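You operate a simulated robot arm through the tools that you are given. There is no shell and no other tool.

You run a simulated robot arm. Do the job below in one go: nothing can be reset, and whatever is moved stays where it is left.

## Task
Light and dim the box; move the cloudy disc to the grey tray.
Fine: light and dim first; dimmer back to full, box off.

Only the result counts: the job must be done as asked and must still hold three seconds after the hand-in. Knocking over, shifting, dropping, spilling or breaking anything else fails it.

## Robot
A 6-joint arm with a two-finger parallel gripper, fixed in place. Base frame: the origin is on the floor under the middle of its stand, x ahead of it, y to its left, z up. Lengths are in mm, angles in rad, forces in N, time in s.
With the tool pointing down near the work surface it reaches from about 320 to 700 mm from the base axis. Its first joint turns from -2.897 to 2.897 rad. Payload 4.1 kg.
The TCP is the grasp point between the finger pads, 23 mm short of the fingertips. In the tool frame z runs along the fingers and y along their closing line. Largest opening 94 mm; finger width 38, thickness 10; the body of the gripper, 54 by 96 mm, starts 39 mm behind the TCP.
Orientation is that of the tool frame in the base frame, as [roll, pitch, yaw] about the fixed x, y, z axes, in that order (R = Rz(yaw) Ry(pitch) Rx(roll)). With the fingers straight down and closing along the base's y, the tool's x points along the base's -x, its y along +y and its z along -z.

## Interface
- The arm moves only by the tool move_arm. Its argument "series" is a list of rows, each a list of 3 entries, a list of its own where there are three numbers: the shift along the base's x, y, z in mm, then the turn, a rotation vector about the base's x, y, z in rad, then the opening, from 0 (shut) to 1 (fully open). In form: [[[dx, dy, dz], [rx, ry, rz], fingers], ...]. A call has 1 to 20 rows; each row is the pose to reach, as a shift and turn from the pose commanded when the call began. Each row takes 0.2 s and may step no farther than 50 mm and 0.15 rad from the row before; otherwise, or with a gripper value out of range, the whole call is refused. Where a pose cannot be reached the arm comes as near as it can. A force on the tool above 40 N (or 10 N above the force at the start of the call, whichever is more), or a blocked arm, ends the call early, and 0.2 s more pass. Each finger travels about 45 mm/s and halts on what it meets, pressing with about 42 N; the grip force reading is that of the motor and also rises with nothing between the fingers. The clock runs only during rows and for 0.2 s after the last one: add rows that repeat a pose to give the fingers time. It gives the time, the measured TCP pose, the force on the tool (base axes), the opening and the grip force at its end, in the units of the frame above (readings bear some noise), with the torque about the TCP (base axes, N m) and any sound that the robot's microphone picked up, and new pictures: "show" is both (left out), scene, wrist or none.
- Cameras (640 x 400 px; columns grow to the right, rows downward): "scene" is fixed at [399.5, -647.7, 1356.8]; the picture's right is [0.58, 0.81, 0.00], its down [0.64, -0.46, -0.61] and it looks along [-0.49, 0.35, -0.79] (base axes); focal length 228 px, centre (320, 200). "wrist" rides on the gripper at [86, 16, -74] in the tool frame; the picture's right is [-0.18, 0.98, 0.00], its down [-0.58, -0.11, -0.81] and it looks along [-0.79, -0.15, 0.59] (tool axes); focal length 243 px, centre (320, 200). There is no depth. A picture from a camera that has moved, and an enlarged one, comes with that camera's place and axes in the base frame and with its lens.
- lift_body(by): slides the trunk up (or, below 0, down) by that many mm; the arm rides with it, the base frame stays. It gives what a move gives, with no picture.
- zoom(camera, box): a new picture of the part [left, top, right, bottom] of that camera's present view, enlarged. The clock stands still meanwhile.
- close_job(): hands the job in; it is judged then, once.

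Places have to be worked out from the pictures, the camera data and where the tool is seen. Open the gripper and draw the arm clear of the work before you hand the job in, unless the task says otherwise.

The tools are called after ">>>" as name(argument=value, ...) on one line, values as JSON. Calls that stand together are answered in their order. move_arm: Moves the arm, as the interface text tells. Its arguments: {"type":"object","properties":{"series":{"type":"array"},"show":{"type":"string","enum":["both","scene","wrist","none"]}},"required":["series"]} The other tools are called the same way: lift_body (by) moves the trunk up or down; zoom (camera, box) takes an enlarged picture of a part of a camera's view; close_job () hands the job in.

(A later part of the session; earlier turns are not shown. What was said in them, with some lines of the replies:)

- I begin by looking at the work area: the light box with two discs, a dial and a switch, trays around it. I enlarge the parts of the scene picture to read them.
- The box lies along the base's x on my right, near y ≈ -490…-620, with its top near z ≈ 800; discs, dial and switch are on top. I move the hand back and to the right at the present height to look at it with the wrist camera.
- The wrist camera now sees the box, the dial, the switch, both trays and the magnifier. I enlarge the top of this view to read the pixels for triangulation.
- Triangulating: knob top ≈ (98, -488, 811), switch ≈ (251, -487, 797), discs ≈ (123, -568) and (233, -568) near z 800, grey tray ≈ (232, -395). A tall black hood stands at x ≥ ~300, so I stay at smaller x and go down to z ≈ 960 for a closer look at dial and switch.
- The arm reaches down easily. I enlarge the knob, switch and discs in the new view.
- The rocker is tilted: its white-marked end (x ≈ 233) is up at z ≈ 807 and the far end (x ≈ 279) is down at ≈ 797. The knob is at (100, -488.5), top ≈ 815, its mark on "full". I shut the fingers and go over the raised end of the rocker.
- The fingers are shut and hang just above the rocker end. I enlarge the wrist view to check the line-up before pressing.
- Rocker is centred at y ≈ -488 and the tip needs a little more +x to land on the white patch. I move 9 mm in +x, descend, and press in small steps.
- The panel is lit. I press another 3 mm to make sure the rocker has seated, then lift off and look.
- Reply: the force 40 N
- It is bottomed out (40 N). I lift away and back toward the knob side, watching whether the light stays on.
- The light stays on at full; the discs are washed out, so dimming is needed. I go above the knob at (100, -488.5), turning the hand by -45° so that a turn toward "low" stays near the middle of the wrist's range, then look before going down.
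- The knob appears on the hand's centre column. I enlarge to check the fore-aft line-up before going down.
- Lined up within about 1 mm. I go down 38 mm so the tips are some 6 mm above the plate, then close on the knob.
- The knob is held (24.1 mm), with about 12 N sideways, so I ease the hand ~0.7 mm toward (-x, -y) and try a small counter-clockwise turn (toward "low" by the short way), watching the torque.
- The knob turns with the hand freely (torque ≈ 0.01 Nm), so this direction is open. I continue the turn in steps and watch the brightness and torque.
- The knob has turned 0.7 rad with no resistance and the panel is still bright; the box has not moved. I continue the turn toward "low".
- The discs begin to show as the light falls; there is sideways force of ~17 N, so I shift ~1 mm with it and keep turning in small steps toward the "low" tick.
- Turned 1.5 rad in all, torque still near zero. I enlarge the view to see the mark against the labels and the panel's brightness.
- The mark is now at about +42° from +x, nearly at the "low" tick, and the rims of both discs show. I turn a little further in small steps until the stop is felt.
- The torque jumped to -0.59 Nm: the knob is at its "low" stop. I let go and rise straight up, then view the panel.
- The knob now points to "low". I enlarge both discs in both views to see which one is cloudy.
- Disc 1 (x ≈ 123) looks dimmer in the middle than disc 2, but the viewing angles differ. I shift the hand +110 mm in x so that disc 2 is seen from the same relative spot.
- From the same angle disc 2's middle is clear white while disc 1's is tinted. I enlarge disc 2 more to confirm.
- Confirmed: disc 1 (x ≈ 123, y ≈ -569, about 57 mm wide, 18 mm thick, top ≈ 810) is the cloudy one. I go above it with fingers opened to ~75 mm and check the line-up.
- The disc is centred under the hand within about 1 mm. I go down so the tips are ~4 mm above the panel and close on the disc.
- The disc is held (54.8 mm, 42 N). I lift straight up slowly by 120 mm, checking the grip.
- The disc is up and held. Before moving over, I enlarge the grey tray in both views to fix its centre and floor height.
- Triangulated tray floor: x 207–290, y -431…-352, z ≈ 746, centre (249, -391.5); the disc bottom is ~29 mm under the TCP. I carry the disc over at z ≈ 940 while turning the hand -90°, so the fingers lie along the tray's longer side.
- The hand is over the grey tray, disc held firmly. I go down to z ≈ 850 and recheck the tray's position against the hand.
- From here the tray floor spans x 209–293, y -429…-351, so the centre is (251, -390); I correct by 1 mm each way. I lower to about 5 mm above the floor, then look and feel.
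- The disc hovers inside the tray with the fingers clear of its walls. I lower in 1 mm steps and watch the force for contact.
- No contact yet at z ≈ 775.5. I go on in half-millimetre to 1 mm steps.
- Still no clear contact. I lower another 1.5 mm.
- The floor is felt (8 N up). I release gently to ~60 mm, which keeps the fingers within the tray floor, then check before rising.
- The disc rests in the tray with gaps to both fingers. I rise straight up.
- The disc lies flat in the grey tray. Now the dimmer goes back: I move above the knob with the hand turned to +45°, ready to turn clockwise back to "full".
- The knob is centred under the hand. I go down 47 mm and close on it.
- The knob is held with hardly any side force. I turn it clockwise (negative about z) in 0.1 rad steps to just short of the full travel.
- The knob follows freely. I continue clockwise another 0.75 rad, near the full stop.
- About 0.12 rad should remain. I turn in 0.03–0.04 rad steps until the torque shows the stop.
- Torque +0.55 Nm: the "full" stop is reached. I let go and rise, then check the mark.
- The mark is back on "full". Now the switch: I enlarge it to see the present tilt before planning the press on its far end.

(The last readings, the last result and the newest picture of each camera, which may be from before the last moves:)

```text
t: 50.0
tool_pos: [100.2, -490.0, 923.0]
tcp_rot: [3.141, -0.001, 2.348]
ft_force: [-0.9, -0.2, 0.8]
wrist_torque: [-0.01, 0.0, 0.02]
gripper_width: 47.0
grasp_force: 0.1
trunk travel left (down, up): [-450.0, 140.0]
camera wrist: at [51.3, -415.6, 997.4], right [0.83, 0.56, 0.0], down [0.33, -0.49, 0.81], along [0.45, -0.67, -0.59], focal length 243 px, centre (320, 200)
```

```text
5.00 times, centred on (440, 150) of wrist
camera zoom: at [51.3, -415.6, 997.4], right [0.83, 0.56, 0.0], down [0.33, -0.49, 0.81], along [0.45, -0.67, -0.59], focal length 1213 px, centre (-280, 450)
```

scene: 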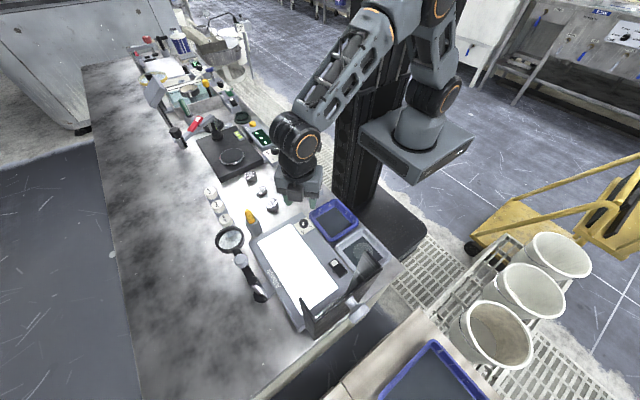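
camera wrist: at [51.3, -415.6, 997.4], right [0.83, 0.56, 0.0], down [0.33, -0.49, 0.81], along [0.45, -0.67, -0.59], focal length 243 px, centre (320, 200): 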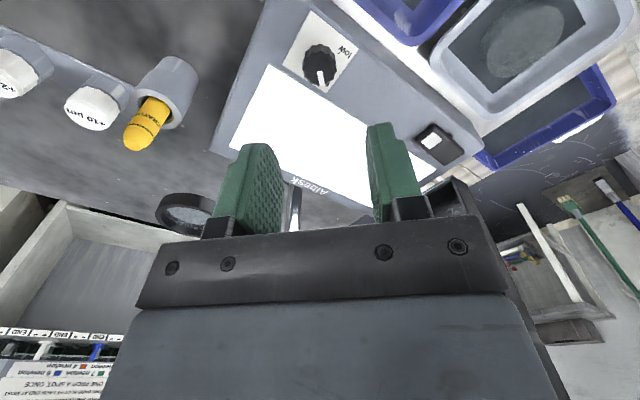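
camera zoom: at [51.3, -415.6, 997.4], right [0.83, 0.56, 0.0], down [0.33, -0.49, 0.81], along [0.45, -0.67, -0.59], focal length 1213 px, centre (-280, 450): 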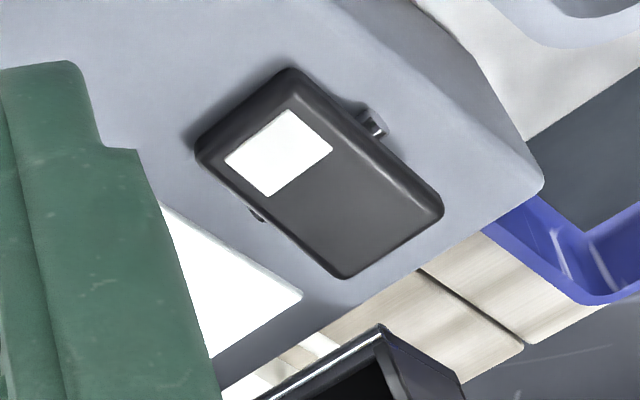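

The far end (x ≈ 275) is now the raised one (z ≈ 806), close to the hood, so I press it with only the +x finger: hand at yaw -90°, fingers ~60 mm apart, TCP at x ≈ 235. I go there at z ≈ 870 first and check.

>>> move_arm(series=[[[22, 0, 0], [0, 0, -0.13], 0.55], [[45, 0.5, 0], [0, 0, -0.26], 0.6], [[68, 1, 0], [0, 0, -0.39], 0.64], [[90, 1, -10], [0, 0, -0.52], 0.64], [[113, 1, -30], [0, 0, -0.65], 0.64], [[135.2, 1.4, -53], [0, 0, -0.776], 0.64], [[135.2, 1.4, -53], [0, 0, -0.776], 0.64]])

>>> zoom(camera="wrist", box=[220, 60, 420, 230])

>>> zoom(camera="scene", box=[290, 210, 400, 310])

```text
t: 51.6
tool_pos: [234.9, -487.9, 869.0]
tcp_rot: [-3.14, 0.0, 1.572]
ft_force: [0.0, 0.7, 0.4]
wrist_torque: [0.0, -0.02, 0.04]
gripper_width: 60.4
grasp_force: 0.1
trunk travel left (down, up): [-450.0, 140.0]
camera wrist: at [251.6, -401.0, 942.9], right [0.98, -0.18, 0.0], down [-0.11, -0.58, 0.81], along [-0.15, -0.79, -0.59], focal length 243 px, centre (320, 200)
```

scene: 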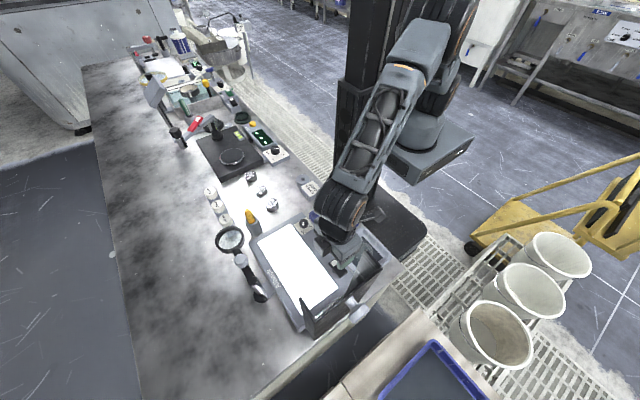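
wrist: 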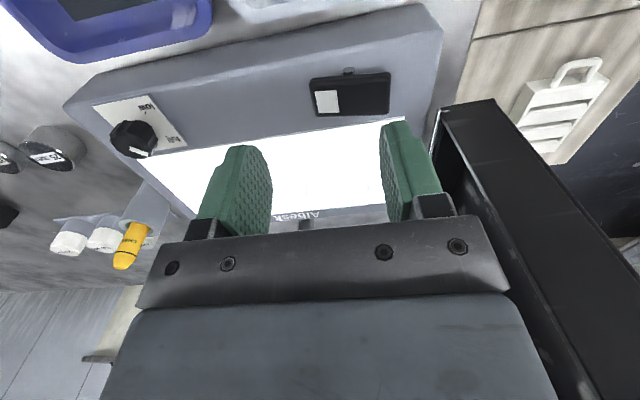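

```text
2.35 times, centred on (320, 145) of wrist
camera zoom: at [251.6, -401.0, 942.9], right [0.98, -0.18, 0.0], down [-0.11, -0.58, 0.81], along [-0.15, -0.79, -0.59], focal length 571 px, centre (320, 329)
```

zoom: 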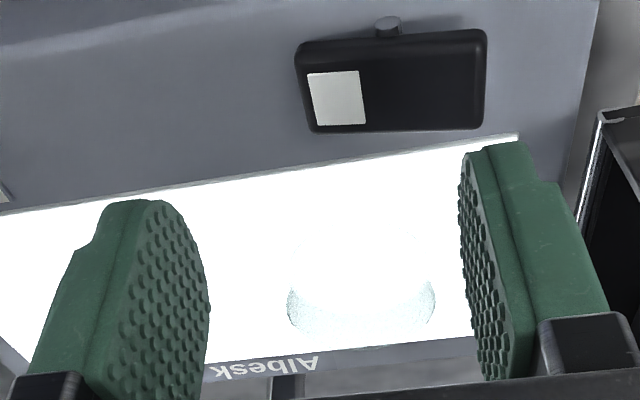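

```text
4.00 times, centred on (345, 260) of scene
camera zoom: at [399.5, -647.7, 1356.8], right [0.58, 0.81, 0.0], down [0.64, -0.46, -0.61], along [-0.49, 0.35, -0.79], focal length 910 px, centre (220, -40)
```

zoom: 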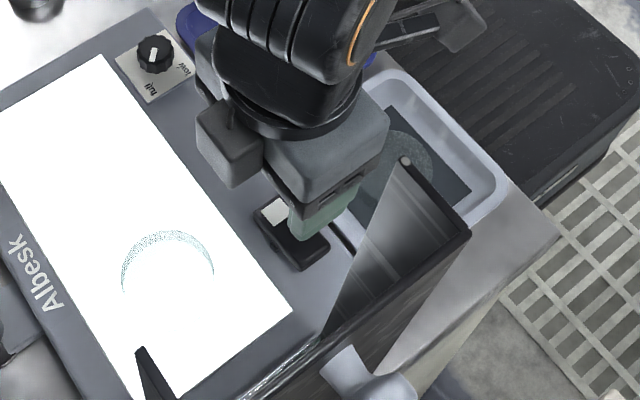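

The +x finger (x ≈ 265–275) sits over the raised far end; the other finger will hover over bare box top, and the hood front (x ≈ 315) is clear. I lower and press in small steps.

>>> move_arm(series=[[[0, 1, -20], [0, 0, 0], 0.64], [[0, 1, -33], [0, 0, 0], 0.64], [[0, 1, -38], [0, 0, 0], 0.64], [[0, 1, -41], [0, 0, 0], 0.64], [[0, 1, -43], [0, 0, 0], 0.64], [[0, 1, -45], [0, 0, 0], 0.64], [[0, 1, -46], [0, 0, 0], 0.64]])

```text
t: 53.2
tool_pos: [234.7, -486.8, 824.4]
tcp_rot: [3.141, -0.001, 1.57]
ft_force: [0.4, 0.2, -0.5]
wrist_torque: [0.01, 0.01, 0.01]
gripper_width: 60.2
grasp_force: 0.1
trunk travel left (down, up): [-450.0, 140.0]
camera wrist: at [251.7, -399.8, 898.0], right [0.98, -0.18, 0.0], down [-0.11, -0.58, 0.81], along [-0.15, -0.79, -0.59], focal length 243 px, centre (320, 200)
```

scene: 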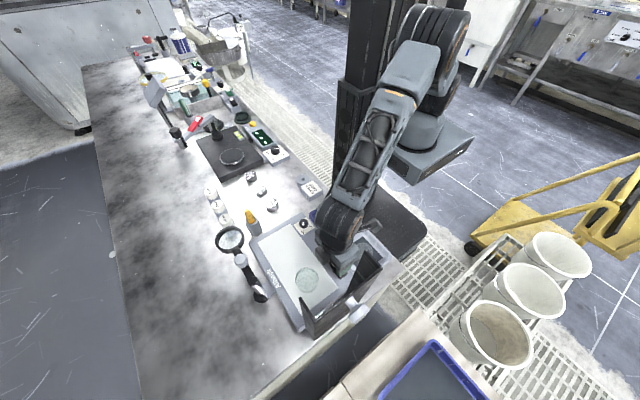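
wrist: 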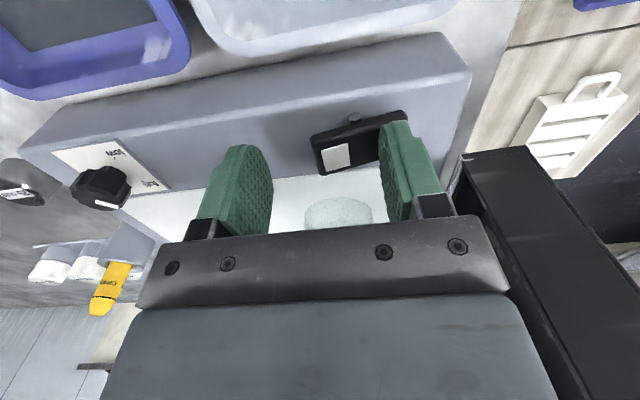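

The panel is dark: the box is off, and the rocker has snapped over with no force left. I lift straight up and withdraw, then check everything.

>>> move_arm(series=[[[0, 0, 10], [0, 0, 0], 0.64], [[0, 0, 40], [0, 0, 0], 0.64], [[0, 0, 85], [0, 0, 0], 0.64], [[0, 0, 130], [0, 0, 0], 0.64], [[-10, 30, 170], [0, 0, 0.1], 0.64], [[-25, 65, 195], [0, 0, 0.23], 0.7], [[-40, 100, 215], [0, 0, 0.36], 0.8], [[-50, 135, 235], [0, 0, 0.49], 0.9], [[-50, 165, 255], [0, 0, 0.62], 1], [[-50, 165, 255], [0, 0, 0.75], 1], [[-50, 165, 255], [0, 0, 0.75], 1]])

>>> zoom(camera="scene", box=[200, 170, 420, 340])

>>> zoom(camera="scene", box=[285, 205, 365, 290])

```text
refused: row 5 steps farther than a row can; nothing moved
```

```text
2.35 times, centred on (310, 255) of scene
camera zoom: at [399.5, -647.7, 1356.8], right [0.58, 0.81, 0.0], down [0.64, -0.46, -0.61], along [-0.49, 0.35, -0.79], focal length 535 px, centre (344, 71)
```

zoom: 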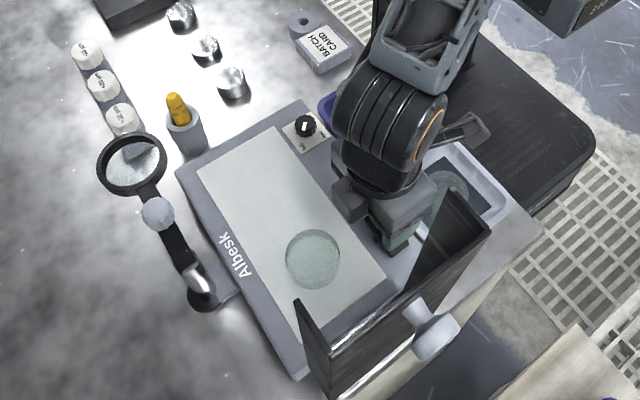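

```text
4.71 times, centred on (325, 248) of scene
camera zoom: at [399.5, -647.7, 1356.8], right [0.58, 0.81, 0.0], down [0.64, -0.46, -0.61], along [-0.49, 0.35, -0.79], focal length 1070 px, centre (296, -24)
```

zoom: 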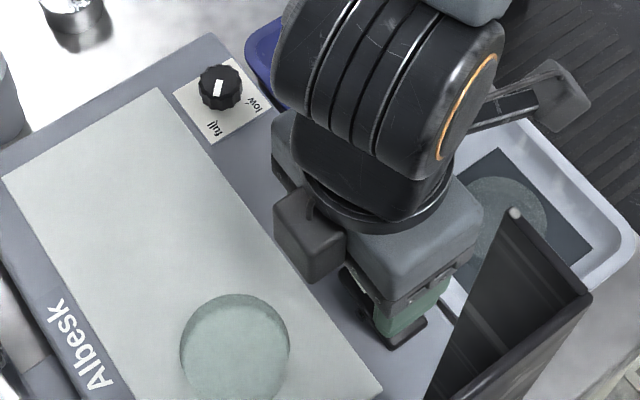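

One row stepped slightly too far, so nothing moved. I repeat the withdrawal with smaller steps.

>>> move_arm(series=[[[0, 0, 10], [0, 0, 0], 0.64], [[0, 0, 40], [0, 0, 0], 0.64], [[0, 0, 80], [0, 0, 0], 0.64], [[0, 0, 120], [0, 0, 0], 0.64], [[-8, 20, 150], [0, 0, 0.1], 0.64], [[-20, 45, 180], [0, 0, 0.22], 0.7], [[-30, 70, 205], [0, 0, 0.34], 0.8], [[-40, 95, 225], [0, 0, 0.46], 0.9], [[-50, 120, 240], [0, 0, 0.58], 1], [[-50, 145, 250], [0, 0, 0.7], 1], [[-50, 165, 255], [0, 0, 0.75], 1], [[-50, 165, 255], [0, 0, 0.75], 1]])

>>> zoom(camera="scene", box=[200, 170, 420, 340])

>>> zoom(camera="scene", box=[285, 205, 405, 290])

```text
t: 55.8
tool_pos: [185.7, -321.5, 1079.4]
tcp_rot: [3.141, 0.0, 2.322]
ft_force: [0.0, 0.8, 0.6]
wrist_torque: [-0.06, -0.01, 0.01]
gripper_width: 93.6
grasp_force: 0.0
trunk travel left (down, up): [-450.0, 140.0]
camera wrist: at [138.3, -246.6, 1153.2], right [0.84, 0.54, 0.0], down [0.32, -0.5, 0.81], along [0.43, -0.68, -0.59], focal length 243 px, centre (320, 200)
```

scene: 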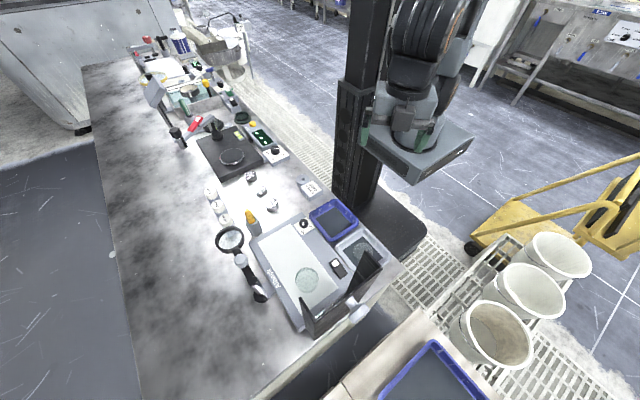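
wrist: 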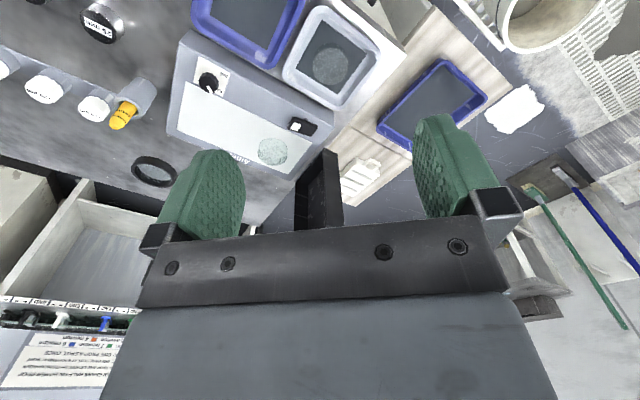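

```text
2.35 times, centred on (310, 255) of scene
camera zoom: at [399.5, -647.7, 1356.8], right [0.58, 0.81, 0.0], down [0.64, -0.46, -0.61], along [-0.49, 0.35, -0.79], focal length 535 px, centre (344, 71)
```

zoom: 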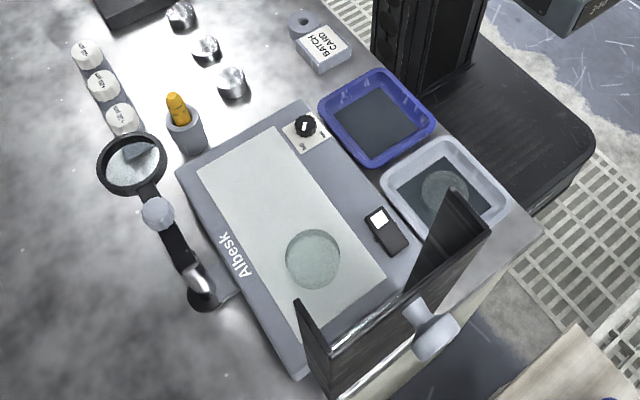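

```text
4.71 times, centred on (345, 248) of scene
camera zoom: at [399.5, -647.7, 1356.8], right [0.58, 0.81, 0.0], down [0.64, -0.46, -0.61], along [-0.49, 0.35, -0.79], focal length 1070 px, centre (202, -24)
```

zoom: 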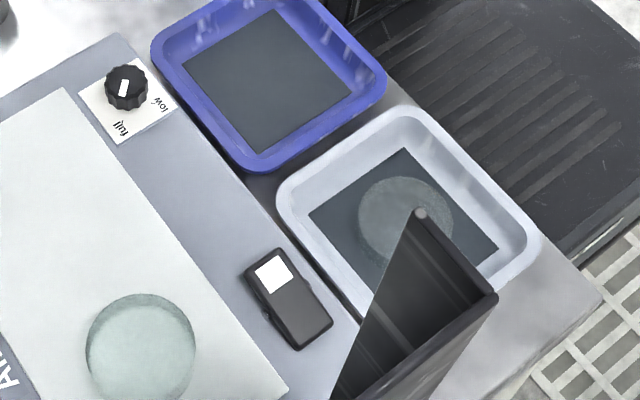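

The box is off with the dimmer on "full", the cloudy disc lies flat in the grey tray, the clear disc and all other things look unmoved, and the gripper is open and clear. I hand the job in.

>>> close_job()

```text
The job is handed in.
```

The cloudy disc is in the grey tray, the dimmer is back on full and the box is off. The job is handed in, and I haven't seen a verdict on it.

- **Light and dim:** I pressed the rocker and the panel lit. I then turned the dimmer to its low stop before touching either disc.
- **Which disc:** At low light, the disc on the dimmer side of the box stayed tinted in the middle. The other one, seen from the same angle, was clear white, so I took the tinted one as cloudy.
- **Move:** I set it down in the middle of the grey tray, and it lies flat there.
- **Restore:** I turned the dimmer to its full stop and pressed the rocker back; the panel went dark.

In the last pictures everything else looks unmoved. The gripper is open and the arm is clear of the work.
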